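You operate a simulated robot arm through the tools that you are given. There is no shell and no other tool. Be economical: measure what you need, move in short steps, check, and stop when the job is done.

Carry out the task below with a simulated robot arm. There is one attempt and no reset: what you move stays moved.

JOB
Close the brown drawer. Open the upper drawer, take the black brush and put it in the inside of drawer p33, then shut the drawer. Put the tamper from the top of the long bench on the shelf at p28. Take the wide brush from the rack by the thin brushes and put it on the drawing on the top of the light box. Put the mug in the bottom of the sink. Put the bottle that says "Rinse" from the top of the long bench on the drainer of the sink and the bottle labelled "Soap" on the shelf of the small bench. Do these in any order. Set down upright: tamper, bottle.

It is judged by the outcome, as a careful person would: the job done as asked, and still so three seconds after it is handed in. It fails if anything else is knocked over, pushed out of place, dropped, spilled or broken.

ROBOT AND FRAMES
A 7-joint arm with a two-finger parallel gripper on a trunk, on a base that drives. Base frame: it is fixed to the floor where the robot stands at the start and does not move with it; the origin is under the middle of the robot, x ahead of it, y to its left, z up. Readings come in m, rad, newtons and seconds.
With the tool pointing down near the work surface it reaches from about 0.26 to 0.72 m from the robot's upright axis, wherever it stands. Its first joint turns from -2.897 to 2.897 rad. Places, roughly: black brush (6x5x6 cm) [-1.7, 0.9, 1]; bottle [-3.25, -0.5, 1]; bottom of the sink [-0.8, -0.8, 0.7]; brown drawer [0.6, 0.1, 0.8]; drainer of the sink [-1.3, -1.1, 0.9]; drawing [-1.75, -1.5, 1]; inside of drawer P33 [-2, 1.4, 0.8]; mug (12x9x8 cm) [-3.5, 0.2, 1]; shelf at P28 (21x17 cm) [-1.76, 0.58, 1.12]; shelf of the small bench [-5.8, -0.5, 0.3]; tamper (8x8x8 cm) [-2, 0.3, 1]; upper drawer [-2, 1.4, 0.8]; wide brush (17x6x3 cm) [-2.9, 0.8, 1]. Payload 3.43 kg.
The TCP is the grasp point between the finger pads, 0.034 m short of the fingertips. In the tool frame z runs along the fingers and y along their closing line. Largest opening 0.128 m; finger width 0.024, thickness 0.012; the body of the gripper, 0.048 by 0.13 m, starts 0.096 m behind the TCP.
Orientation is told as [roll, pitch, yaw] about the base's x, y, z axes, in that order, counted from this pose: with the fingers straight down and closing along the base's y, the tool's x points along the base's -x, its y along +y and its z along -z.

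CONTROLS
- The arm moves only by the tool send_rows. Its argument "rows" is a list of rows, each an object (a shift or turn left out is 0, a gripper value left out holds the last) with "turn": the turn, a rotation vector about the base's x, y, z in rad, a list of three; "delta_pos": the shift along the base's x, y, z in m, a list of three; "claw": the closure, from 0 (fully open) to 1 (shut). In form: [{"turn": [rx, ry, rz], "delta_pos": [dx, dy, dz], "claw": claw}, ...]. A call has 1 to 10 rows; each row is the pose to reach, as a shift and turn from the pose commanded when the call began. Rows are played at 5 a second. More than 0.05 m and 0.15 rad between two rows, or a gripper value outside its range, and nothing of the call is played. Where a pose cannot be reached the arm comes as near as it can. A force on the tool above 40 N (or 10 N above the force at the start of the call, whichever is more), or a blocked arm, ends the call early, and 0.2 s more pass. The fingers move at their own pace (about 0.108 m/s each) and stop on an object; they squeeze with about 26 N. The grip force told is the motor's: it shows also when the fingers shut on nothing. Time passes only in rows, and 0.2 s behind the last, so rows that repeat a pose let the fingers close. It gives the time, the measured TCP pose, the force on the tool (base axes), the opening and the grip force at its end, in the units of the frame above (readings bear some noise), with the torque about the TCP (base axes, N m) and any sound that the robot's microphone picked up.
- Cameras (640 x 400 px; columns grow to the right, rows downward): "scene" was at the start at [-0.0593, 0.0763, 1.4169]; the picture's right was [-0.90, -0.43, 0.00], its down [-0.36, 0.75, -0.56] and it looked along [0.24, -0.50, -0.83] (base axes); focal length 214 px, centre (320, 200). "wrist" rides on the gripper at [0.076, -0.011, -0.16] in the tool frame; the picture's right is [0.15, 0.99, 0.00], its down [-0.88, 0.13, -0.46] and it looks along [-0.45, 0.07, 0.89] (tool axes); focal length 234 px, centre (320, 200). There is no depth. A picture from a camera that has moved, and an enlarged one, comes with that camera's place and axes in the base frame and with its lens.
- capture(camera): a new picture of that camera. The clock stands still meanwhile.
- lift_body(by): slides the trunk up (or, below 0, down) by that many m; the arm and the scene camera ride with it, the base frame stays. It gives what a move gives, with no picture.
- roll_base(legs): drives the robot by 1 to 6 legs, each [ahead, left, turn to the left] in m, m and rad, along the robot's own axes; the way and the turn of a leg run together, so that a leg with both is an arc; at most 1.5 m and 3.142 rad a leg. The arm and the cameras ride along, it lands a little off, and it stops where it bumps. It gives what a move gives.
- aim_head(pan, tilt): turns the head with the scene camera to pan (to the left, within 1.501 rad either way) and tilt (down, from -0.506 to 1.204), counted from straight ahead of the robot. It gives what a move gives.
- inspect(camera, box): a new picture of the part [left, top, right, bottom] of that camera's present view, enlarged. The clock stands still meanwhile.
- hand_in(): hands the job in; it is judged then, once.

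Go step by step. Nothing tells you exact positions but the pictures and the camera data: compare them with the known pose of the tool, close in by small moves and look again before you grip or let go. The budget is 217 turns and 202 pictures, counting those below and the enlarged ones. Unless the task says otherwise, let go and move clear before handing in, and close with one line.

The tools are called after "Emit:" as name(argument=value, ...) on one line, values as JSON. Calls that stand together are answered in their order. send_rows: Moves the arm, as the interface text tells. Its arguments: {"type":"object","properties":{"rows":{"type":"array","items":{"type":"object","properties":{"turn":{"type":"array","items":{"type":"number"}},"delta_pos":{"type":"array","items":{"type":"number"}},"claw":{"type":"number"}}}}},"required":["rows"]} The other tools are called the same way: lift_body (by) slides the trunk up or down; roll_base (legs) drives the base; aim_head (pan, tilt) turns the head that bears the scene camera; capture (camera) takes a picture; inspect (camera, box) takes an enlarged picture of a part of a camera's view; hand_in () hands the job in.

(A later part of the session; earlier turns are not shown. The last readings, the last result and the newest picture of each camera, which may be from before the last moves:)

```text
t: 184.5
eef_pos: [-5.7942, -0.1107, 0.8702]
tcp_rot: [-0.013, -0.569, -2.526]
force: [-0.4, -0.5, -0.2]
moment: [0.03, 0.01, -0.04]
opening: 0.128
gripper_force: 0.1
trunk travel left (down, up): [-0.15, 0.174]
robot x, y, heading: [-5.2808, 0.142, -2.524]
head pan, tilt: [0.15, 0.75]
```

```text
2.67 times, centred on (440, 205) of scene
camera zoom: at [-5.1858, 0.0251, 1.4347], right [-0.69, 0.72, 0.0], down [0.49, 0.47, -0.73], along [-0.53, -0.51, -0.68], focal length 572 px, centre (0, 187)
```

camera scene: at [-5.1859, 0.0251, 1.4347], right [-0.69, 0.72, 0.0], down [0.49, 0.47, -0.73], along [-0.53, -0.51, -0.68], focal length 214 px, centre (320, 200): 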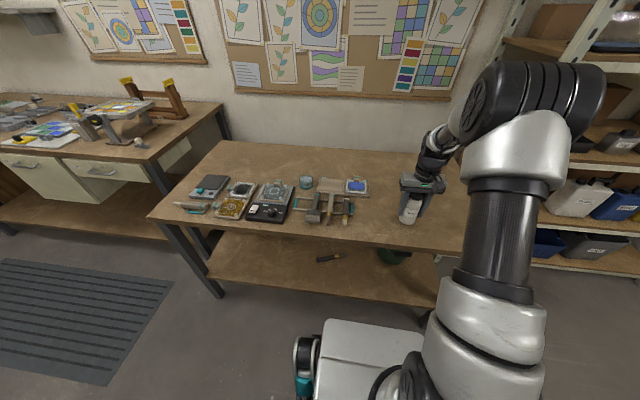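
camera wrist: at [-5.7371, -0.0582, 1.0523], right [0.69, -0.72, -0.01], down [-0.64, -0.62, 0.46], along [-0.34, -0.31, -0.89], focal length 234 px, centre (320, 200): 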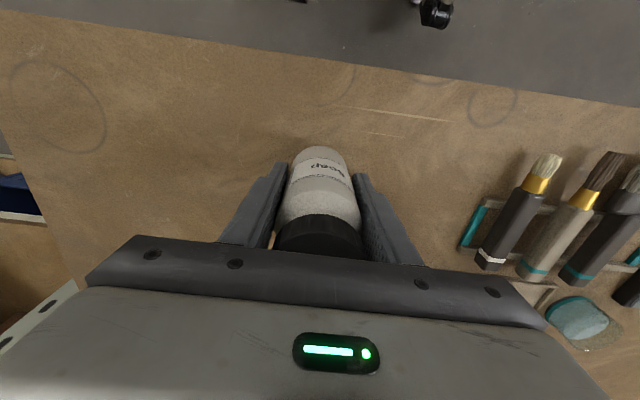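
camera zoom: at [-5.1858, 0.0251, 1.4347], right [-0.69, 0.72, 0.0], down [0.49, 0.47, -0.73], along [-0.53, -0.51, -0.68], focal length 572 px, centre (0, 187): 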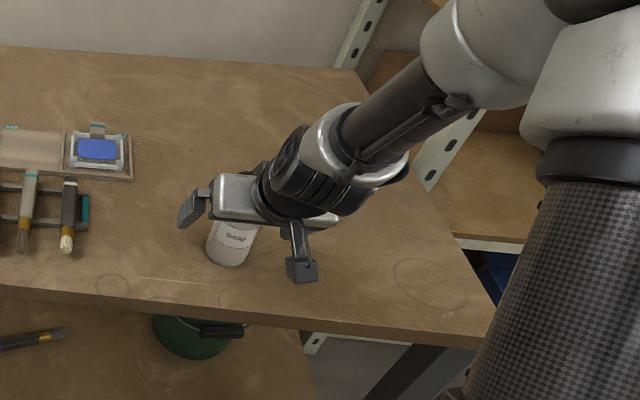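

Tilting the right way. Continue.

Emit:
send_rows(rows=[{"turn": [-0.08, 0.114, 0]}, {"turn": [-0.16, 0.228, 0]}, {"turn": [-0.24, 0.342, 0]}, {"turn": [-0.32, 0.456, 0]}, {"turn": [-0.37, 0.525, 0]}])

Emit:
inspect(camera="scene", box=[320, 130, 560, 280])

Emit:
capture(camera="wrist")

```text
t: 185.7
eef_pos: [-5.7944, -0.1109, 0.8695]
tcp_rot: [-0.011, -1.212, -2.525]
force: [0.4, 0.6, -0.4]
moment: [0.05, -0.02, 0.0]
opening: 0.1283
gripper_force: 0.0
trunk travel left (down, up): [-0.15, 0.174]
robot x, y, heading: [-5.278, 0.1437, -2.523]
head pan, tilt: [0.15, 0.75]
```

```text
2.67 times, centred on (440, 205) of scene
camera zoom: at [-5.1857, 0.0252, 1.4347], right [-0.69, 0.72, 0.0], down [0.49, 0.47, -0.73], along [-0.53, -0.51, -0.68], focal length 572 px, centre (0, 187)
```

zoom: 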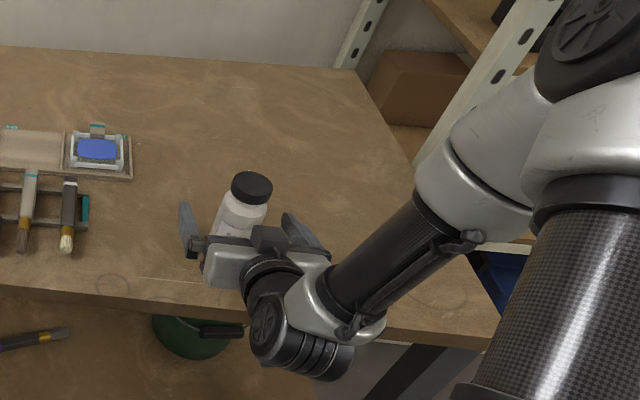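

```text
134 pictures are left
camera wrist: at [-5.6562, -0.0012, 0.8559], right [0.6, -0.78, -0.14], down [0.17, -0.04, 0.98], along [-0.78, -0.62, 0.11], focal length 234 px, centre (320, 200)
```

wrist: 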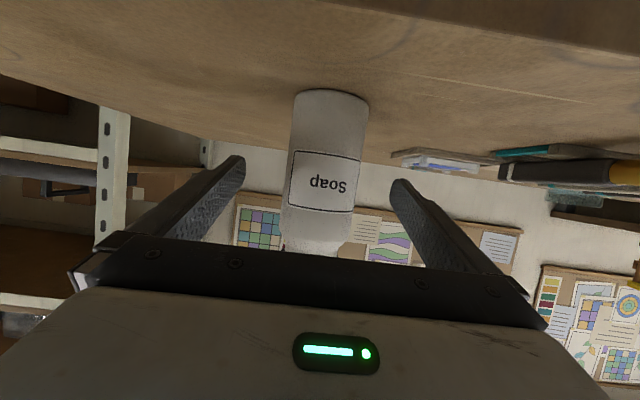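

The tool is nearly horizontal with the bottle between the fingers. Grip, lift slightly.

Emit:
send_rows(rows=[{"claw": 1}, {"claw": 1}, {"claw": 1}, {"claw": 1}, {"delta_pos": [0, 0, 0.02]}, {"delta_pos": [0, 0, 0.05]}])

Emit:
capture(camera="wrist")

```text
t: 187.1
eef_pos: [-5.7945, -0.1118, 0.9187]
tcp_rot: [-0.014, -1.209, -2.524]
force: [0.4, -0.2, -2.7]
moment: [0.02, 0.01, 0.0]
opening: 0.0547
gripper_force: 25.8
trunk travel left (down, up): [-0.15, 0.174]
robot x, y, heading: [-5.2814, 0.1446, -2.526]
head pan, tilt: [0.15, 0.75]
```

```text
133 pictures are left
camera wrist: at [-5.657, -0.0025, 0.9053], right [0.6, -0.78, -0.14], down [0.17, -0.05, 0.98], along [-0.78, -0.62, 0.11], focal length 234 px, centre (320, 200)
```

wrist: 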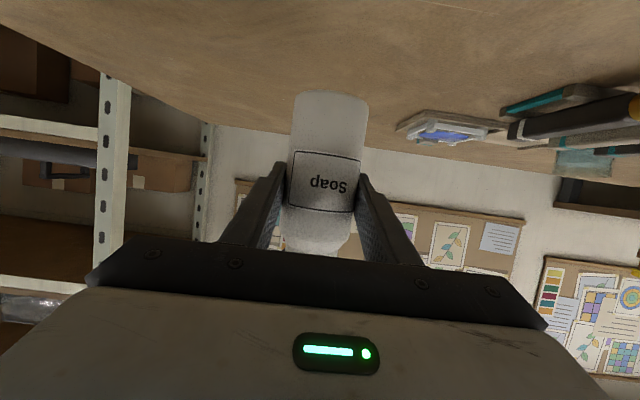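

Back off, lower the trunk and then the arm in front of the bench.

Emit:
roll_base(legs=[[-0.35, 0, 0]])

Emit:
lift_body(by=-0.15)

Emit:
send_rows(rows=[{"delta_pos": [0, 0, -0.04]}, {"delta_pos": [0, 0, -0.08]}, {"delta_pos": [0, 0, -0.12]}, {"delta_pos": [0, 0, -0.16]}, {"delta_pos": [0, 0, -0.2]}, {"delta_pos": [0, 0, -0.24]}, {"delta_pos": [0, 0, -0.27]}])

Emit:
capture(camera="scene")

Emit:
capture(camera="wrist")

```text
t: 189.3
eef_pos: [-5.5164, 0.0879, 0.919]
tcp_rot: [-0.014, -1.21, -2.529]
force: [0.6, -0.3, -1.9]
moment: [0.04, 0.01, -0.03]
opening: 0.0544
gripper_force: 25.8
trunk travel left (down, up): [-0.15, 0.174]
robot x, y, heading: [-5.0039, 0.341, -2.535]
head pan, tilt: [0.15, 0.75]
```

```text
t: 191.1
eef_pos: [-5.5173, 0.0883, 0.7706]
tcp_rot: [-0.013, -1.209, -2.531]
force: [-0.1, 0.0, -1.9]
moment: [0.05, -0.04, 0.02]
opening: 0.0547
gripper_force: 25.8
trunk travel left (down, up): [0.0, 0.324]
robot x, y, heading: [-5.0029, 0.3415, -2.536]
head pan, tilt: [0.15, 0.75]
```

```text
t: 192.7
eef_pos: [-5.5167, 0.0892, 0.498]
tcp_rot: [-0.014, -1.21, -2.531]
force: [1.0, -0.1, -1.6]
moment: [0.02, 0.0, -0.02]
opening: 0.0546
gripper_force: 26.1
trunk travel left (down, up): [0.0, 0.324]
robot x, y, heading: [-4.9999, 0.3376, -2.533]
head pan, tilt: [0.15, 0.75]
```

```text
132 pictures are left
camera scene: at [-4.907, 0.2206, 1.2848], right [-0.69, 0.73, 0.0], down [0.5, 0.47, -0.73], along [-0.53, -0.5, -0.68], focal length 214 px, centre (320, 200)
```

scene: 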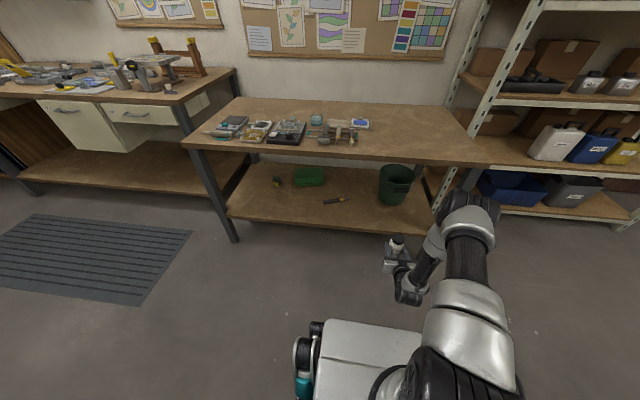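

```text
131 pictures are left
camera wrist: at [-5.3785, 0.1976, 0.485], right [0.6, -0.79, -0.14], down [0.17, -0.05, 0.98], along [-0.78, -0.61, 0.11], focal length 234 px, centre (320, 200)
```

wrist: 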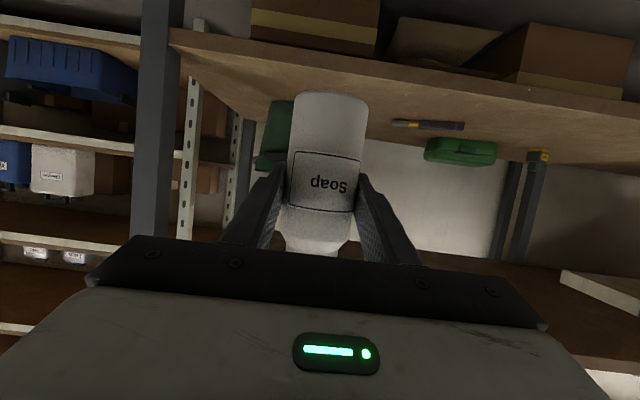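

The arm reaches. Shelf spot free at about u −4.78, v 3.12 (left of the bucket). Drive in with the bottle ~6 cm above the shelf.

Emit:
send_rows(rows=[{"delta_pos": [0, 0, -0.015]}])

Emit:
roll_base(legs=[[0, 0.13, 0], [0.24, 0, 0]])

Emit:
capture(camera="scene")

Emit:
capture(camera="wrist")

```text
t: 193.1
eef_pos: [-5.5177, 0.0895, 0.4846]
tcp_rot: [-0.013, -1.209, -2.531]
force: [-0.5, 0.5, -2.5]
moment: [-0.01, 0.0, -0.02]
opening: 0.0546
gripper_force: 26.2
trunk travel left (down, up): [0.0, 0.324]
robot x, y, heading: [-5.0051, 0.3415, -2.54]
head pan, tilt: [0.15, 0.75]
```

```text
t: 196.4
eef_pos: [-5.6387, -0.1524, 0.4842]
tcp_rot: [-0.013, -1.21, -2.533]
force: [-0.3, 0.1, -2.3]
moment: [0.04, 0.0, -0.01]
opening: 0.0542
gripper_force: 25.6
trunk travel left (down, up): [0.0, 0.324]
robot x, y, heading: [-5.1231, 0.1025, -2.537]
head pan, tilt: [0.15, 0.75]
```

```text
130 pictures are left
camera scene: at [-5.0291, -0.0231, 1.2847], right [-0.69, 0.73, 0.0], down [0.5, 0.47, -0.73], along [-0.53, -0.5, -0.68], focal length 214 px, centre (320, 200)
```

scene: 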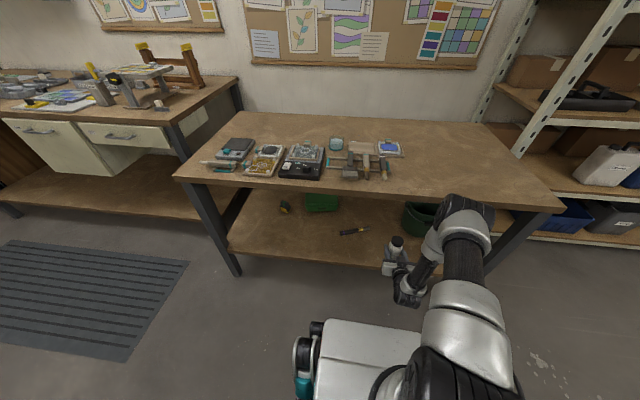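

```text
129 pictures are left
camera wrist: at [-5.5002, -0.0448, 0.4699], right [0.6, -0.79, -0.14], down [0.17, -0.05, 0.98], along [-0.78, -0.61, 0.11], focal length 234 px, centre (320, 200)
```

wrist: 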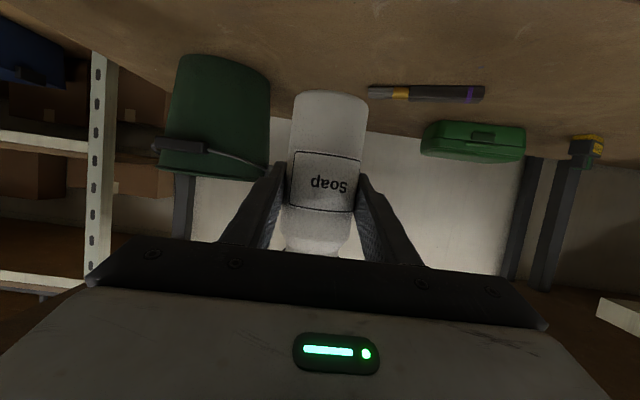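

Clear ahead. Advance 9 cm and lower gradually.

Emit:
send_rows(rows=[{"delta_pos": [-0.0245, -0.0173, 0]}, {"delta_pos": [-0.049, -0.0346, 0]}, {"delta_pos": [-0.0735, -0.052, 0]}, {"delta_pos": [-0.0735, -0.052, -0.03]}, {"delta_pos": [-0.0735, -0.052, -0.055]}])

Emit:
capture(camera="wrist")

Emit:
inspect(camera="scene", box=[300, 160, 540, 310])

```text
t: 197.6
eef_pos: [-5.7119, -0.2037, 0.4281]
tcp_rot: [-0.016, -1.209, -2.532]
force: [0.9, 0.0, -1.8]
moment: [-0.01, -0.02, 0.01]
opening: 0.0545
gripper_force: 26.0
trunk travel left (down, up): [0.0, 0.324]
robot x, y, heading: [-5.1221, 0.1003, -2.533]
head pan, tilt: [0.15, 0.75]
```

```text
128 pictures are left
camera wrist: at [-5.5739, -0.0956, 0.4142], right [0.6, -0.79, -0.14], down [0.17, -0.05, 0.98], along [-0.78, -0.61, 0.11], focal length 234 px, centre (320, 200)
```

wrist: 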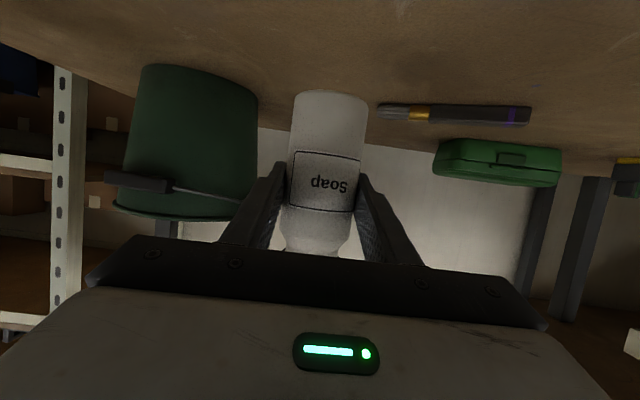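

```text
2.67 times, centred on (420, 235) of scene
camera zoom: at [-5.029, -0.0231, 1.2848], right [-0.69, 0.73, 0.0], down [0.5, 0.47, -0.73], along [-0.53, -0.5, -0.68], focal length 572 px, centre (53, 107)
```

zoom: 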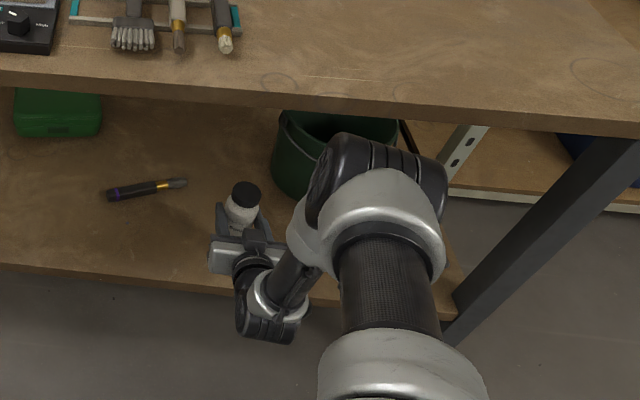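

Emit:
send_rows(rows=[{"delta_pos": [0, 0, -0.005]}, {"delta_pos": [0, 0, -0.01]}])

Emit:
send_rows(rows=[{"delta_pos": [0, 0, -0.0025]}, {"delta_pos": [0, 0, -0.005]}])

Emit:
send_rows(rows=[{"delta_pos": [0, 0, -0.0025]}, {"delta_pos": [0, 0, -0.005]}])

Emit:
capture(camera="wrist")

```text
t: 198.2
eef_pos: [-5.7117, -0.2046, 0.4184]
tcp_rot: [-0.015, -1.209, -2.534]
force: [-0.1, -0.5, -1.5]
moment: [0.01, 0.01, -0.01]
opening: 0.0548
gripper_force: 25.6
trunk travel left (down, up): [0.0, 0.324]
robot x, y, heading: [-5.1241, 0.0979, -2.54]
head pan, tilt: [0.15, 0.75]
```

```text
t: 198.8
eef_pos: [-5.7139, -0.2033, 0.4135]
tcp_rot: [-0.011, -1.21, -2.532]
force: [0.6, 0.6, -2.0]
moment: [0.0, -0.02, -0.03]
opening: 0.0548
gripper_force: 26.1
trunk travel left (down, up): [0.0, 0.324]
robot x, y, heading: [-5.1202, 0.099, -2.537]
head pan, tilt: [0.15, 0.75]
```

```text
t: 199.4
eef_pos: [-5.7131, -0.2046, 0.4083]
tcp_rot: [-0.014, -1.21, -2.533]
force: [-0.4, -0.3, -1.9]
moment: [0.01, -0.02, -0.03]
opening: 0.0545
gripper_force: 26.1
trunk travel left (down, up): [0.0, 0.324]
robot x, y, heading: [-5.1236, 0.0984, -2.536]
head pan, tilt: [0.15, 0.75]
```

```text
126 pictures are left
camera wrist: at [-5.5739, -0.0958, 0.395], right [0.6, -0.79, -0.14], down [0.17, -0.05, 0.98], along [-0.78, -0.61, 0.11], focal length 234 px, centre (320, 200)
```

wrist: 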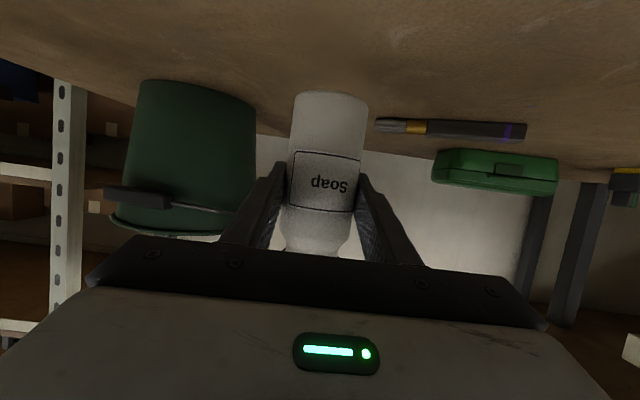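

Emit:
send_rows(rows=[{"delta_pos": [0, 0, -0.004]}, {"delta_pos": [0, 0, -0.008]}])

Emit:
send_rows(rows=[{"delta_pos": [0, 0, -0.0025]}, {"delta_pos": [0, 0, -0.005]}])

Emit:
send_rows(rows=[{"delta_pos": [0, 0, -0.002]}, {"delta_pos": [0, 0, -0.004]}])

Emit:
send_rows(rows=[{"delta_pos": [0, 0, -0.002]}, {"delta_pos": [0, 0, -0.004]}])

```text
t: 200.0
eef_pos: [-5.713, -0.2044, 0.3998]
tcp_rot: [-0.013, -1.21, -2.534]
force: [0.3, 0.0, -2.4]
moment: [0.01, -0.03, -0.04]
opening: 0.0543
gripper_force: 26.4
trunk travel left (down, up): [0.0, 0.324]
robot x, y, heading: [-5.1192, 0.0975, -2.541]
head pan, tilt: [0.15, 0.75]
```

```text
t: 200.6
eef_pos: [-5.7139, -0.2047, 0.3957]
tcp_rot: [-0.014, -1.208, -2.532]
force: [0.0, 0.3, -2.2]
moment: [-0.01, -0.03, 0.0]
opening: 0.0545
gripper_force: 26.0
trunk travel left (down, up): [0.0, 0.324]
robot x, y, heading: [-5.1198, 0.0952, -2.535]
head pan, tilt: [0.15, 0.75]
```

```text
t: 201.2
eef_pos: [-5.7136, -0.2047, 0.3912]
tcp_rot: [-0.016, -1.209, -2.533]
force: [-0.2, 0.4, -1.0]
moment: [0.03, -0.01, 0.0]
opening: 0.0545
gripper_force: 26.4
trunk travel left (down, up): [0.0, 0.324]
robot x, y, heading: [-5.1219, 0.0981, -2.536]
head pan, tilt: [0.15, 0.75]
```

```text
t: 201.8
eef_pos: [-5.7119, -0.2059, 0.3876]
tcp_rot: [-0.015, -1.21, -2.532]
force: [-0.1, -0.5, -2.4]
moment: [0.0, -0.01, -0.04]
opening: 0.0546
gripper_force: 25.5
trunk travel left (down, up): [0.0, 0.324]
robot x, y, heading: [-5.1223, 0.0971, -2.537]
head pan, tilt: [0.15, 0.75]
```

Emit:
capture(camera="wrist")

Emit:
send_rows(rows=[{"delta_pos": [0, 0, -0.002]}, {"delta_pos": [0, 0, -0.004]}])

Emit:
send_rows(rows=[{"delta_pos": [0, 0, -0.002]}, {"delta_pos": [0, 0, -0.004]}])

```text
125 pictures are left
camera wrist: at [-5.5738, -0.0967, 0.3738], right [0.6, -0.79, -0.14], down [0.17, -0.05, 0.98], along [-0.78, -0.61, 0.11], focal length 234 px, centre (320, 200)
```

wrist: 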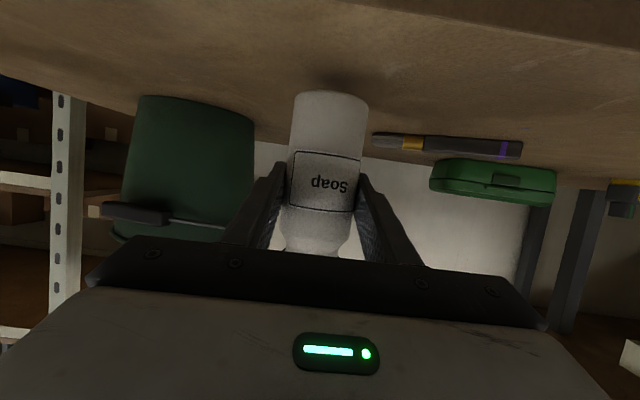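

```text
t: 202.4
eef_pos: [-5.7124, -0.2041, 0.3843]
tcp_rot: [-0.015, -1.209, -2.533]
force: [-0.1, -0.1, -1.3]
moment: [0.03, 0.0, 0.0]
opening: 0.0545
gripper_force: 26.0
trunk travel left (down, up): [0.0, 0.324]
robot x, y, heading: [-5.1253, 0.0997, -2.535]
head pan, tilt: [0.15, 0.75]
```

```text
t: 203.0
eef_pos: [-5.7119, -0.2048, 0.3793]
tcp_rot: [-0.013, -1.21, -2.534]
force: [1.0, -0.4, -2.1]
moment: [-0.01, -0.03, 0.0]
opening: 0.054
gripper_force: 26.2
trunk travel left (down, up): [0.0, 0.324]
robot x, y, heading: [-5.1199, 0.0976, -2.536]
head pan, tilt: [0.15, 0.75]
```

Emit:
send_rows(rows=[{"delta_pos": [0, 0, -0.002]}, {"delta_pos": [0, 0, -0.004]}])

Emit:
send_rows(rows=[{"delta_pos": [0, 0, -0.002]}, {"delta_pos": [0, 0, -0.004]}])

Emit:
send_rows(rows=[{"delta_pos": [0, 0, -0.0015]}, {"delta_pos": [0, 0, -0.003]}])

Emit:
capture(camera="wrist")

```text
t: 203.6
eef_pos: [-5.714, -0.2056, 0.3758]
tcp_rot: [-0.015, -1.209, -2.532]
force: [0.3, -0.6, -1.3]
moment: [-0.01, 0.01, -0.01]
opening: 0.0546
gripper_force: 26.1
trunk travel left (down, up): [0.0, 0.324]
robot x, y, heading: [-5.1231, 0.0983, -2.536]
head pan, tilt: [0.15, 0.75]
```

```text
t: 204.2
eef_pos: [-5.714, -0.2045, 0.371]
tcp_rot: [-0.012, -1.209, -2.534]
force: [0.6, -0.2, -2.3]
moment: [0.01, -0.02, -0.02]
opening: 0.0546
gripper_force: 26.0
trunk travel left (down, up): [0.0, 0.324]
robot x, y, heading: [-5.1237, 0.1, -2.536]
head pan, tilt: [0.15, 0.75]
```

```text
t: 204.8
eef_pos: [-5.7126, -0.2063, 0.3693]
tcp_rot: [-0.016, -1.213, -2.533]
force: [2.1, 1.0, 5.3]
moment: [-0.05, -0.28, 0.03]
opening: 0.0545
gripper_force: 25.7
trunk travel left (down, up): [0.0, 0.324]
robot x, y, heading: [-5.1221, 0.094, -2.529]
head pan, tilt: [0.15, 0.75]
```

```text
124 pictures are left
camera wrist: at [-5.574, -0.0967, 0.3559], right [0.6, -0.79, -0.14], down [0.17, -0.05, 0.98], along [-0.78, -0.61, 0.11], focal length 234 px, centre (320, 200)
```

wrist: 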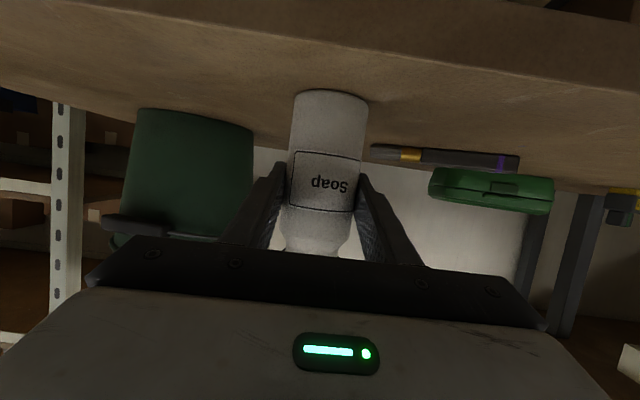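

Bottle is standing on the shelf. Open and back straight out.

Emit:
send_rows(rows=[{"claw": 0.2}, {"claw": 0.2}, {"claw": 0.2}, {"delta_pos": [0.0245, 0.0173, 0.002]}, {"delta_pos": [0.049, 0.0346, 0.004]}, {"delta_pos": [0.0735, 0.052, 0.006]}, {"delta_pos": [0.098, 0.069, 0.01]}])

Emit:
roll_base(legs=[[-0.4, 0, 0]])

Emit:
capture(camera="scene")

Emit:
capture(camera="wrist")

```text
t: 206.4
eef_pos: [-5.6271, -0.1447, 0.39]
tcp_rot: [-0.028, -1.239, -2.518]
force: [-0.1, 0.2, 1.4]
moment: [-0.04, 0.02, 0.02]
opening: 0.1024
gripper_force: 0.1
trunk travel left (down, up): [0.0, 0.324]
robot x, y, heading: [-5.1253, 0.0973, -2.535]
head pan, tilt: [0.15, 0.75]
```

```text
t: 208.9
eef_pos: [-5.2995, 0.0828, 0.3891]
tcp_rot: [-0.025, -1.236, -2.524]
force: [-0.5, -0.2, 0.7]
moment: [0.02, -0.02, -0.01]
opening: 0.102
gripper_force: 0.1
trunk travel left (down, up): [0.0, 0.324]
robot x, y, heading: [-4.7964, 0.3254, -2.538]
head pan, tilt: [0.15, 0.75]
```

```text
123 pictures are left
camera scene: at [-4.7009, 0.2028, 1.2848], right [-0.68, 0.73, 0.0], down [0.5, 0.47, -0.73], along [-0.53, -0.5, -0.68], focal length 214 px, centre (320, 200)
```

scene: 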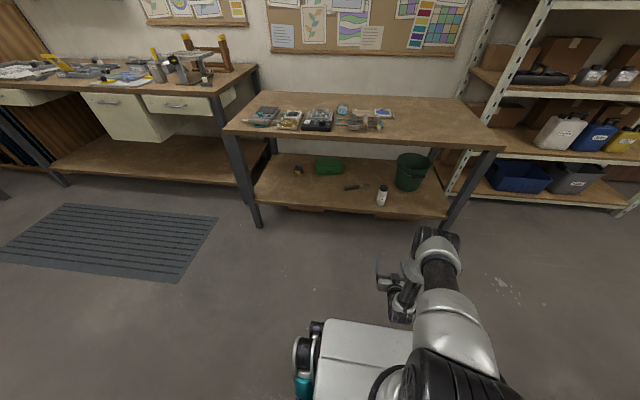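

```text
122 pictures are left
camera wrist: at [-5.1597, 0.1916, 0.3707], right [0.59, -0.79, -0.15], down [0.2, -0.04, 0.98], along [-0.78, -0.61, 0.13], focal length 234 px, centre (320, 200)
```

wrist: 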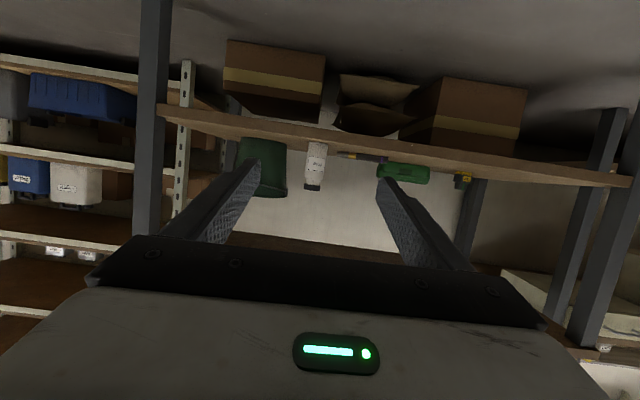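

Soap stands on the shelf. Restore the arm to vertical and raised, then drive to the far side of the long bench for the mug.

Emit:
lift_body(by=0.15)

Emit:
send_rows(rows=[{"delta_pos": [0, 0, 0.045], "turn": [0.077, -0.11, 0]}, {"delta_pos": [0, 0, 0.09], "turn": [0.155, -0.22, 0]}, {"delta_pos": [0, 0, 0.135], "turn": [0.232, -0.329, 0]}, {"delta_pos": [0, 0, 0.18], "turn": [0.31, -0.439, 0]}, {"delta_pos": [0, 0, 0.225], "turn": [0.387, -0.549, 0]}, {"delta_pos": [0, 0, 0.27], "turn": [0.464, -0.658, 0]}, {"delta_pos": [0, 0, 0.315], "turn": [0.542, -0.768, 0]}, {"delta_pos": [0, 0, 0.36], "turn": [0.619, -0.878, 0]}, {"delta_pos": [0, 0, 0.405], "turn": [0.69, -0.979, 0]}])

Emit:
send_rows(rows=[{"delta_pos": [0, 0, 0.045]}, {"delta_pos": [0, 0, 0.09]}, {"delta_pos": [0, 0, 0.135]}, {"delta_pos": [0, 0, 0.18]}, {"delta_pos": [0, 0, 0.225]}, {"delta_pos": [0, 0, 0.27]}])

```text
t: 210.6
eef_pos: [-5.2983, 0.0848, 0.5395]
tcp_rot: [-0.026, -1.237, -2.525]
force: [-0.3, -0.5, -0.8]
moment: [0.06, 0.02, 0.0]
opening: 0.1025
gripper_force: 0.1
trunk travel left (down, up): [-0.15, 0.174]
robot x, y, heading: [-4.7932, 0.3285, -2.537]
head pan, tilt: [0.15, 0.75]
```

```text
t: 212.6
eef_pos: [-5.301, 0.0836, 0.9432]
tcp_rot: [-0.022, -0.038, -2.528]
force: [-0.1, -0.1, 0.0]
moment: [0.01, 0.01, 0.0]
opening: 0.1024
gripper_force: 0.1
trunk travel left (down, up): [-0.15, 0.174]
robot x, y, heading: [-4.7949, 0.3231, -2.539]
head pan, tilt: [0.15, 0.75]
```

```text
t: 214.0
eef_pos: [-5.2994, 0.0847, 1.2131]
tcp_rot: [-0.022, -0.038, -2.527]
force: [-0.9, -0.8, 0.1]
moment: [0.0, -0.02, -0.01]
opening: 0.1021
gripper_force: 0.1
trunk travel left (down, up): [-0.15, 0.174]
robot x, y, heading: [-4.7944, 0.3218, -2.537]
head pan, tilt: [0.15, 0.75]
```

Emit:
send_rows(rows=[{"turn": [0.004, -0.044, 0], "delta_pos": [0.02, 0.015, 0.0]}, {"turn": [0.004, -0.044, 0], "delta_pos": [0.055, 0.04, 0.0]}, {"turn": [0.004, -0.044, 0], "delta_pos": [0.09, 0.065, 0.0], "claw": 0}])

Emit:
roll_base(legs=[[0, 0, 1.58], [0, 0.92, 0]])

Emit:
aim_head(pan=0, tilt=0.5)

Emit:
capture(camera="scene")

```text
t: 214.8
eef_pos: [-5.2066, 0.1508, 1.213]
tcp_rot: [0.002, 0.0, -2.527]
force: [-0.4, 0.3, -0.5]
moment: [0.01, -0.02, 0.0]
opening: 0.1278
gripper_force: 0.0
trunk travel left (down, up): [-0.15, 0.174]
robot x, y, heading: [-4.7934, 0.3194, -2.535]
head pan, tilt: [0.15, 0.75]
```

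```text
t: 227.9
eef_pos: [-3.8655, 0.4355, 1.2138]
tcp_rot: [0.0, -0.003, -0.957]
force: [0.7, 0.2, -0.5]
moment: [0.03, -0.05, 0.01]
opening: 0.1279
gripper_force: 0.0
trunk travel left (down, up): [-0.15, 0.174]
robot x, y, heading: [-4.0408, 0.8464, -0.968]
head pan, tilt: [0.15, 0.75]
```

```text
t: 228.7
eef_pos: [-3.8659, 0.4345, 1.2135]
tcp_rot: [0.002, -0.002, -0.959]
force: [-0.4, -0.5, 0.0]
moment: [0.0, -0.06, 0.01]
opening: 0.128
gripper_force: 0.0
trunk travel left (down, up): [-0.15, 0.174]
robot x, y, heading: [-4.0369, 0.8481, -0.966]
head pan, tilt: [0.0, 0.499]
```

```text
121 pictures are left
camera scene: at [-3.9223, 0.9261, 1.4566], right [-0.82, -0.57, 0.0], down [-0.27, 0.4, -0.88], along [0.5, -0.72, -0.48], focal length 214 px, centre (320, 200)
```

scene: 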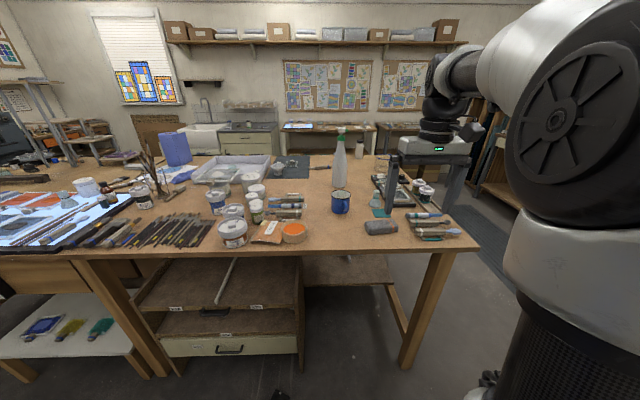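

Emit:
inspect(camera="scene", box=[270, 160, 430, 260])

Emit:
inspect(camera="scene", box=[30, 150, 270, 300])

```text
4.00 times, centred on (350, 210) of scene
camera zoom: at [-3.9223, 0.9261, 1.4566], right [-0.82, -0.57, 0.0], down [-0.27, 0.4, -0.88], along [0.5, -0.72, -0.48], focal length 858 px, centre (200, 160)
```

zoom: 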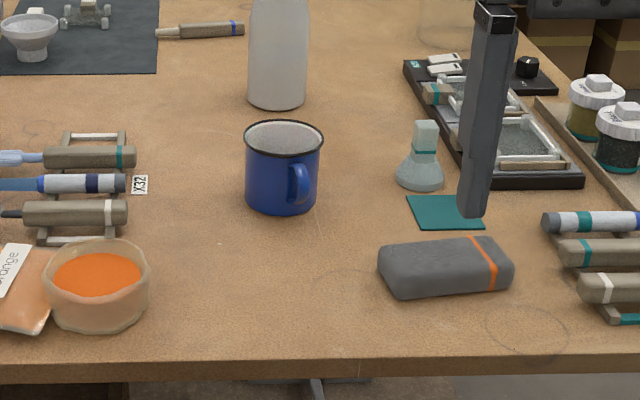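

```text
2.67 times, centred on (150, 225) of scene
camera zoom: at [-3.9223, 0.9261, 1.4566], right [-0.82, -0.57, 0.0], down [-0.27, 0.4, -0.88], along [0.5, -0.72, -0.48], focal length 572 px, centre (773, 133)
```

zoom: 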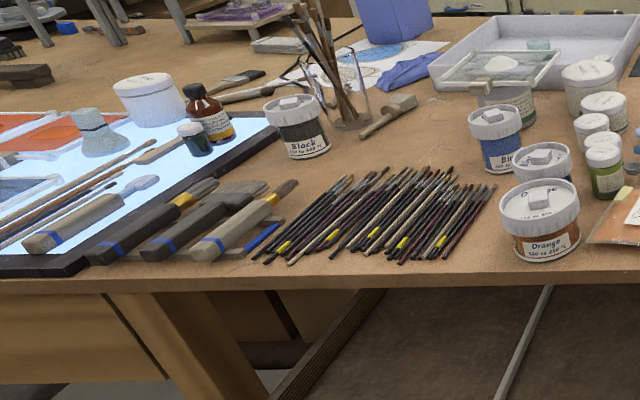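

Mug at (-3.528, 0.197), its handle toward the robot; I'll grip it across, closing along the bench. Drive closer.

Emit:
roll_base(legs=[[0.24, 0.0, 0.009]])

Emit:
capture(camera="wrist")

```text
t: 230.5
eef_pos: [-3.7265, 0.2405, 1.2128]
tcp_rot: [-0.002, -0.001, -0.95]
force: [0.0, -0.6, -1.0]
moment: [-0.02, -0.01, -0.02]
opening: 0.1282
gripper_force: 0.1
trunk travel left (down, up): [-0.15, 0.174]
robot x, y, heading: [-3.9024, 0.6499, -0.963]
head pan, tilt: [0.0, 0.499]
```

```text
118 pictures are left
camera wrist: at [-3.7796, 0.2951, 1.3738], right [0.72, 0.69, 0.0], down [0.62, -0.64, 0.46], along [0.32, -0.33, -0.89], focal length 234 px, centre (320, 200)
```

wrist: 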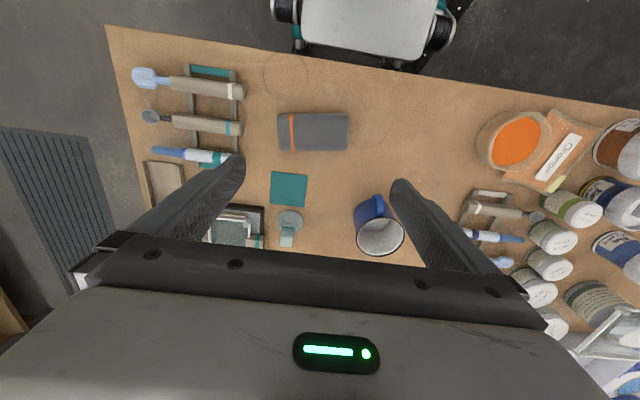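

Emit:
send_rows(rows=[{"delta_pos": [0.045, -0.011, 0]}, {"delta_pos": [0.09, -0.022, 0]}, {"delta_pos": [0.135, -0.033, 0]}, {"delta_pos": [0.175, -0.042, 0]}, {"delta_pos": [0.1995, -0.0485, -0.02]}, {"delta_pos": [0.1995, -0.0485, -0.06]}])

Emit:
capture(camera="wrist")

```text
t: 231.9
eef_pos: [-3.5263, 0.1895, 1.1514]
tcp_rot: [0.0, -0.002, -0.949]
force: [0.7, -0.4, 0.2]
moment: [0.02, 0.03, 0.01]
opening: 0.1281
gripper_force: 0.0
trunk travel left (down, up): [-0.15, 0.174]
robot x, y, heading: [-3.9005, 0.6504, -0.956]
head pan, tilt: [0.0, 0.499]
```

```text
117 pictures are left
camera wrist: at [-3.5801, 0.2458, 1.3119], right [0.72, 0.69, 0.0], down [0.62, -0.64, 0.46], along [0.32, -0.33, -0.89], focal length 234 px, centre (320, 200)
```

wrist: 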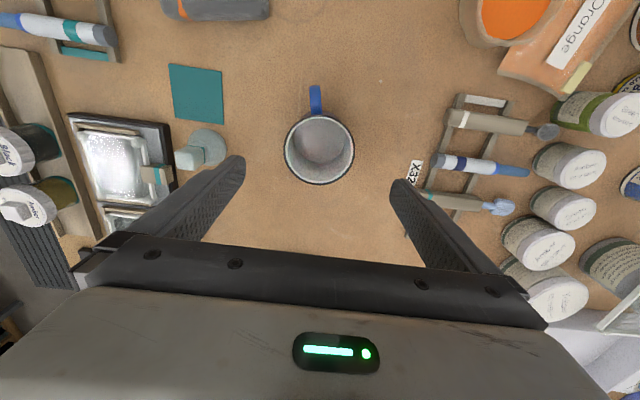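

Perfectly centred. Lower and grip.

Emit:
send_rows(rows=[{"delta_pos": [0, 0, -0.045]}, {"delta_pos": [0, 0, -0.09]}, {"delta_pos": [0, 0, -0.13]}, {"delta_pos": [0, 0, -0.156]}, {"delta_pos": [0, 0, -0.156], "claw": 1}, {"delta_pos": [0, 0, -0.156], "claw": 1}, {"delta_pos": [0, 0, -0.156], "claw": 1}, {"delta_pos": [0, 0, -0.126], "claw": 1}])

Emit:
capture(camera="wrist")

```text
t: 233.7
eef_pos: [-3.5266, 0.1897, 1.0276]
tcp_rot: [-0.001, 0.0, -0.949]
force: [0.1, -0.5, -1.5]
moment: [-0.01, 0.0, 0.01]
opening: 0.0872
gripper_force: 26.5
trunk travel left (down, up): [-0.15, 0.174]
robot x, y, heading: [-3.9016, 0.6534, -0.96]
head pan, tilt: [0.0, 0.499]
```

```text
116 pictures are left
camera wrist: at [-3.5799, 0.2455, 1.1876], right [0.72, 0.69, 0.0], down [0.62, -0.64, 0.46], along [0.32, -0.33, -0.89], focal length 234 px, centre (320, 200)
```

wrist: 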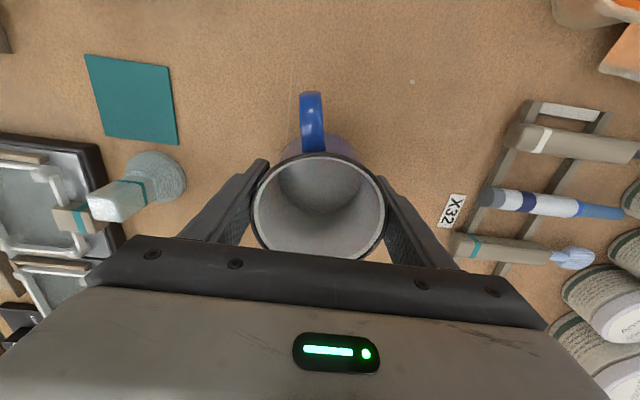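

Mug gripped. Lift, tuck and drive around the far end to the sink.

Emit:
send_rows(rows=[{"delta_pos": [0, 0, 0.045]}, {"delta_pos": [0, 0, 0.09]}, {"delta_pos": [0, 0, 0.135]}, {"delta_pos": [0, 0, 0.18]}, {"delta_pos": [0, 0, 0.225]}, {"delta_pos": [-0.02, 0.035, 0.225]}, {"delta_pos": [-0.04, 0.07, 0.225]}, {"delta_pos": [-0.06, 0.105, 0.225]}, {"delta_pos": [-0.08, 0.135, 0.225]}])

Emit:
roll_base(legs=[[-0.25, 0, 0], [0, -1.0, 0], [1.2, 0, 0], [1.13, 0, 0], [0, 1.3, 0], [0, 1.3, 0]])

Emit:
capture(camera="scene")

```text
t: 235.7
eef_pos: [-3.6068, 0.3259, 1.2528]
tcp_rot: [-0.001, -0.001, -0.95]
force: [0.8, 0.2, -1.5]
moment: [0.02, 0.02, -0.03]
opening: 0.0872
gripper_force: 26.1
trunk travel left (down, up): [-0.15, 0.174]
robot x, y, heading: [-3.9042, 0.6508, -0.961]
head pan, tilt: [0.0, 0.499]
```

```text
t: 282.4
eef_pos: [-1.1544, -0.4776, 1.2525]
tcp_rot: [0.0, -0.003, -0.955]
force: [-0.3, -1.3, -1.2]
moment: [0.02, -0.01, -0.01]
opening: 0.0872
gripper_force: 25.6
trunk travel left (down, up): [-0.15, 0.174]
robot x, y, heading: [-1.4457, -0.1517, -0.965]
head pan, tilt: [0.0, 0.499]
```

```text
115 pictures are left
camera scene: at [-1.3314, -0.0707, 1.4567], right [-0.82, -0.57, 0.0], down [-0.27, 0.39, -0.88], along [0.5, -0.72, -0.48], focal length 214 px, centre (320, 200)
```

scene: 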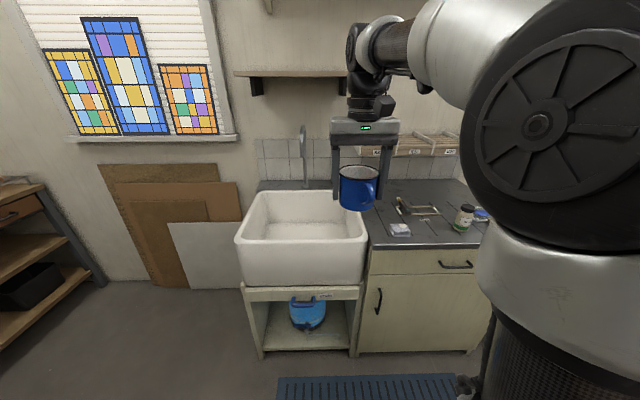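

Move closer to the sink and look down.

Emit:
roll_base(legs=[[0, 0.16, 0.008], [0.25, 0, 0]])

Emit:
capture(camera="scene")

Emit:
capture(camera="wrist")

```text
t: 285.9
eef_pos: [-0.8803, -0.5879, 1.2523]
tcp_rot: [0.001, -0.003, -0.949]
force: [0.3, -0.8, -0.4]
moment: [0.02, 0.01, -0.03]
opening: 0.0872
gripper_force: 25.9
trunk travel left (down, up): [-0.15, 0.174]
robot x, y, heading: [-1.1768, -0.2609, -0.961]
head pan, tilt: [0.0, 0.499]
```

```text
114 pictures are left
camera scene: at [-1.0599, -0.1815, 1.4567], right [-0.82, -0.57, 0.0], down [-0.27, 0.39, -0.88], along [0.5, -0.72, -0.48], focal length 214 px, centre (320, 200)
```

scene: 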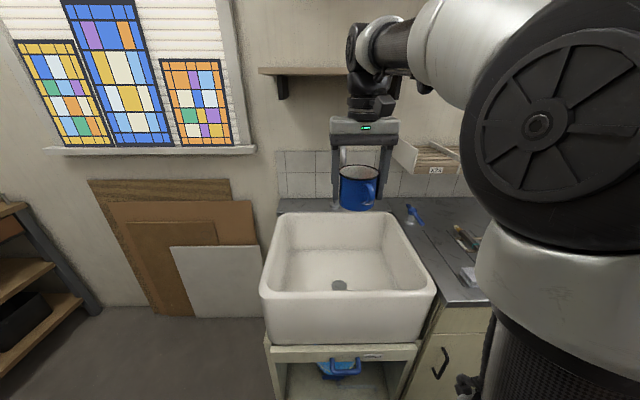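

```text
113 pictures are left
camera wrist: at [-0.9332, -0.5317, 1.4133], right [0.72, 0.69, 0.0], down [0.62, -0.64, 0.46], along [0.32, -0.33, -0.89], focal length 234 px, centre (320, 200)
```

wrist: 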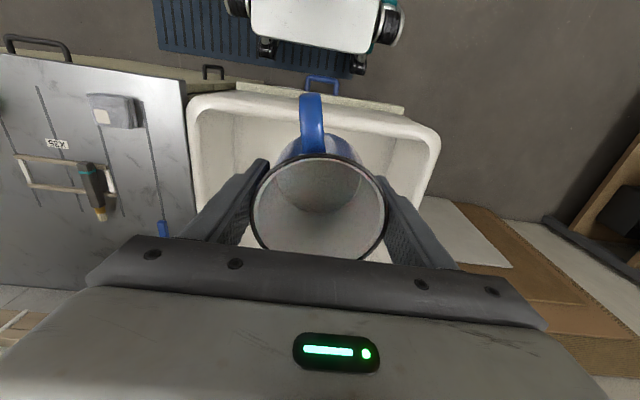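

The faucet spout reaches out over the sink; I need to see it. Shift the mug toward the left and look.

Emit:
send_rows(rows=[{"delta_pos": [0.035, 0.025, 0]}, {"delta_pos": [0.07, 0.05, 0]}, {"delta_pos": [0.105, 0.075, 0]}])

Emit:
aim_head(pan=0.1, tilt=0.6)

Emit:
inspect(camera="scene", box=[220, 80, 460, 300])

Emit:
capture(camera="wrist")

```text
t: 286.8
eef_pos: [-0.7746, -0.5115, 1.252]
tcp_rot: [-0.001, -0.003, -0.951]
force: [-1.5, 0.4, -1.5]
moment: [0.03, 0.0, -0.02]
opening: 0.0871
gripper_force: 26.2
trunk travel left (down, up): [-0.15, 0.174]
robot x, y, heading: [-1.1768, -0.2611, -0.96]
head pan, tilt: [0.0, 0.499]
```

```text
t: 287.4
eef_pos: [-0.7758, -0.512, 1.2511]
tcp_rot: [-0.002, -0.001, -0.951]
force: [1.0, 0.3, -0.6]
moment: [0.03, -0.04, 0.02]
opening: 0.0867
gripper_force: 25.8
trunk travel left (down, up): [-0.15, 0.174]
robot x, y, heading: [-1.1749, -0.2622, -0.958]
head pan, tilt: [0.099, 0.6]
```

```text
1.82 times, centred on (340, 190) of scene
camera zoom: at [-1.0545, -0.174, 1.4476], right [-0.76, -0.65, 0.0], down [-0.37, 0.43, -0.83], along [0.54, -0.63, -0.56], focal length 390 px, centre (284, 218)
```

zoom: 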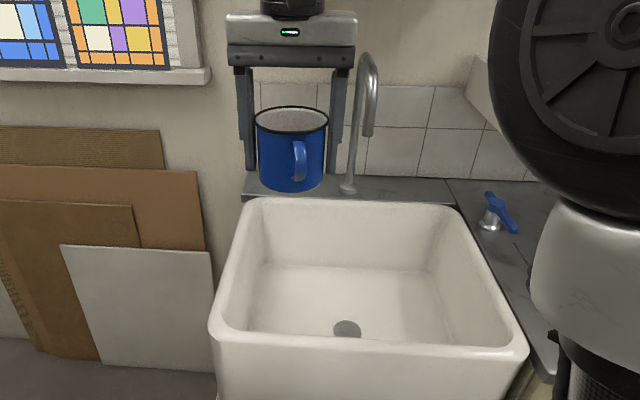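

```text
111 pictures are left
camera wrist: at [-0.8293, -0.4569, 1.4121], right [0.72, 0.69, 0.0], down [0.62, -0.64, 0.46], along [0.32, -0.33, -0.89], focal length 234 px, centre (320, 200)
```

wrist: 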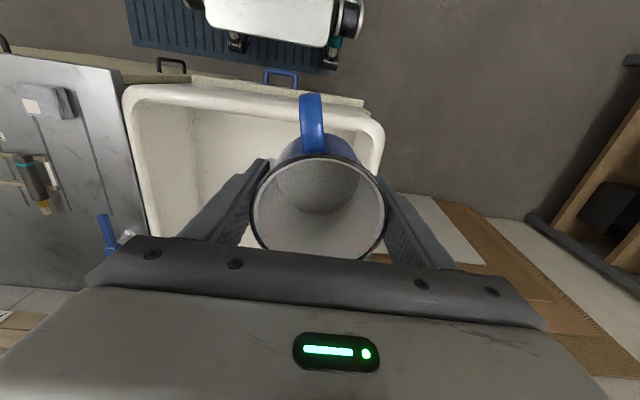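

Spout end is near u −1.05, v −0.25, z≈1.17; the sink bottom is wide. I'll place the mug left of the drain and spout at ≈(-0.669, -0.673).

Emit:
send_rows(rows=[{"delta_pos": [0.026, -0.04, 0]}, {"delta_pos": [0.053, -0.08, 0]}, {"delta_pos": [0.08, -0.12, 0]}, {"delta_pos": [0.106, -0.161, 0]}, {"delta_pos": [0.106, -0.161, -0.048]}, {"delta_pos": [0.106, -0.161, -0.096]}, {"delta_pos": [0.106, -0.161, -0.144]}, {"delta_pos": [0.106, -0.161, -0.192]}])

Emit:
capture(camera="wrist")

Emit:
capture(camera="scene")

```text
t: 289.2
eef_pos: [-0.668, -0.6753, 1.059]
tcp_rot: [-0.001, -0.004, -0.951]
force: [0.1, 0.0, -1.1]
moment: [0.0, -0.01, 0.01]
opening: 0.087
gripper_force: 25.9
out of reach, approached as far as the arm can: row 3, 4, 5
trunk travel left (down, up): [-0.15, 0.174]
robot x, y, heading: [-1.1736, -0.262, -0.961]
head pan, tilt: [0.099, 0.6]
```

```text
110 pictures are left
camera wrist: at [-0.7221, -0.6195, 1.2195], right [0.72, 0.69, 0.0], down [0.62, -0.64, 0.46], along [0.32, -0.33, -0.89], focal length 234 px, centre (320, 200)
```

wrist: 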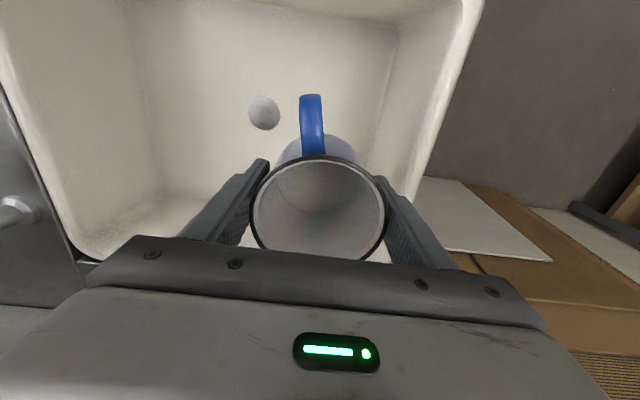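

```text
109 pictures are left
camera scene: at [-1.0546, -0.1739, 1.4476], right [-0.76, -0.65, 0.0], down [-0.37, 0.43, -0.83], along [0.54, -0.63, -0.56], focal length 214 px, centre (320, 200)
```

scene: 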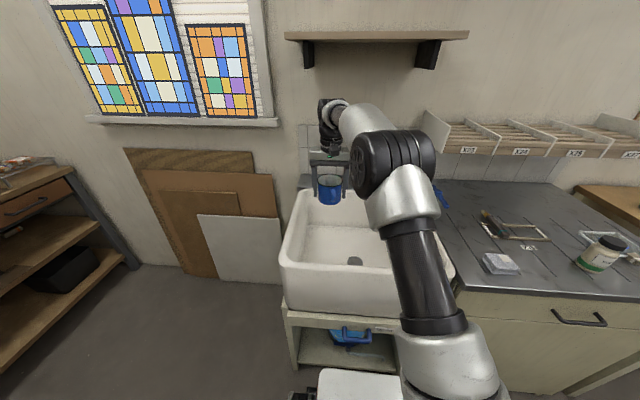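

Landing spot clear next to the drain. Lower on.

Emit:
send_rows(rows=[{"delta_pos": [-0.008, -0.006, -0.045]}, {"delta_pos": [-0.008, -0.006, -0.09]}, {"delta_pos": [-0.008, -0.006, -0.135]}, {"delta_pos": [-0.008, -0.006, -0.18]}, {"delta_pos": [-0.008, -0.006, -0.225]}, {"delta_pos": [-0.008, -0.006, -0.26]}])

Emit:
capture(camera="wrist")

Emit:
inspect(camera="scene", box=[240, 100, 480, 250])

```text
t: 290.6
eef_pos: [-0.6766, -0.6805, 0.7997]
tcp_rot: [-0.002, -0.004, -0.95]
force: [0.3, 0.3, -1.4]
moment: [0.0, 0.0, -0.02]
opening: 0.0871
gripper_force: 26.6
trunk travel left (down, up): [-0.15, 0.174]
robot x, y, heading: [-1.1718, -0.2593, -0.958]
head pan, tilt: [0.099, 0.6]
```

```text
108 pictures are left
camera wrist: at [-0.7304, -0.625, 0.9605], right [0.72, 0.69, 0.0], down [0.62, -0.64, 0.46], along [0.32, -0.33, -0.89], focal length 234 px, centre (320, 200)
```

wrist: 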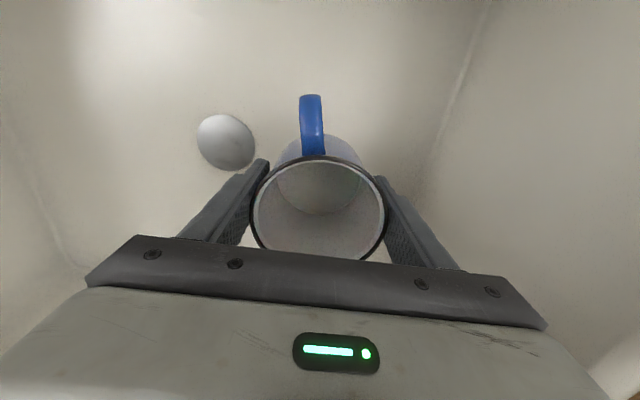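

```text
2.67 times, centred on (360, 175) of scene
camera zoom: at [-1.0545, -0.1739, 1.4476], right [-0.76, -0.65, 0.0], down [-0.37, 0.43, -0.82], along [0.54, -0.63, -0.57], focal length 572 px, centre (213, 267)
```

zoom: 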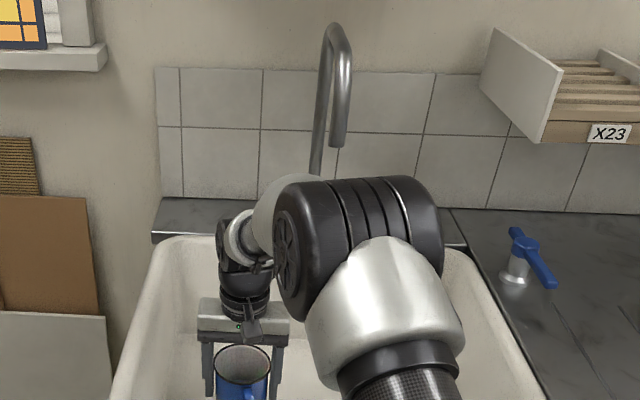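

Emit:
send_rows(rows=[{"delta_pos": [0, 0, -0.015]}, {"delta_pos": [0, 0, -0.03]}])

Emit:
send_rows(rows=[{"delta_pos": [0, 0, -0.004]}, {"delta_pos": [0, 0, -0.008]}])

Emit:
send_rows(rows=[{"delta_pos": [0, 0, -0.0025]}, {"delta_pos": [0, 0, -0.005]}])

Emit:
send_rows(rows=[{"delta_pos": [0, 0, -0.002]}, {"delta_pos": [0, 0, -0.004]}])

```text
t: 291.2
eef_pos: [-0.6754, -0.6795, 0.7712]
tcp_rot: [0.002, -0.001, -0.948]
force: [-0.5, -0.8, -1.7]
moment: [0.0, -0.02, -0.01]
opening: 0.0871
gripper_force: 25.8
trunk travel left (down, up): [-0.15, 0.174]
robot x, y, heading: [-1.1756, -0.2607, -0.965]
head pan, tilt: [0.099, 0.6]
```

```text
t: 291.8
eef_pos: [-0.676, -0.6786, 0.7634]
tcp_rot: [0.001, -0.001, -0.95]
force: [-0.1, 0.0, -1.6]
moment: [0.0, 0.02, 0.01]
opening: 0.0874
gripper_force: 25.9
trunk travel left (down, up): [-0.15, 0.174]
robot x, y, heading: [-1.1764, -0.2621, -0.961]
head pan, tilt: [0.099, 0.6]
```

```text
t: 292.4
eef_pos: [-0.6764, -0.6775, 0.7595]
tcp_rot: [-0.001, 0.0, -0.951]
force: [0.3, -0.5, -2.0]
moment: [0.01, -0.01, -0.01]
opening: 0.087
gripper_force: 26.0
trunk travel left (down, up): [-0.15, 0.174]
robot x, y, heading: [-1.1761, -0.2609, -0.957]
head pan, tilt: [0.099, 0.6]
```

```text
t: 293.0
eef_pos: [-0.677, -0.6777, 0.7543]
tcp_rot: [0.0, -0.001, -0.95]
force: [-0.1, -0.6, -1.1]
moment: [-0.02, -0.02, -0.04]
opening: 0.0872
gripper_force: 26.1
trunk travel left (down, up): [-0.15, 0.174]
robot x, y, heading: [-1.1719, -0.26, -0.962]
head pan, tilt: [0.099, 0.6]
```

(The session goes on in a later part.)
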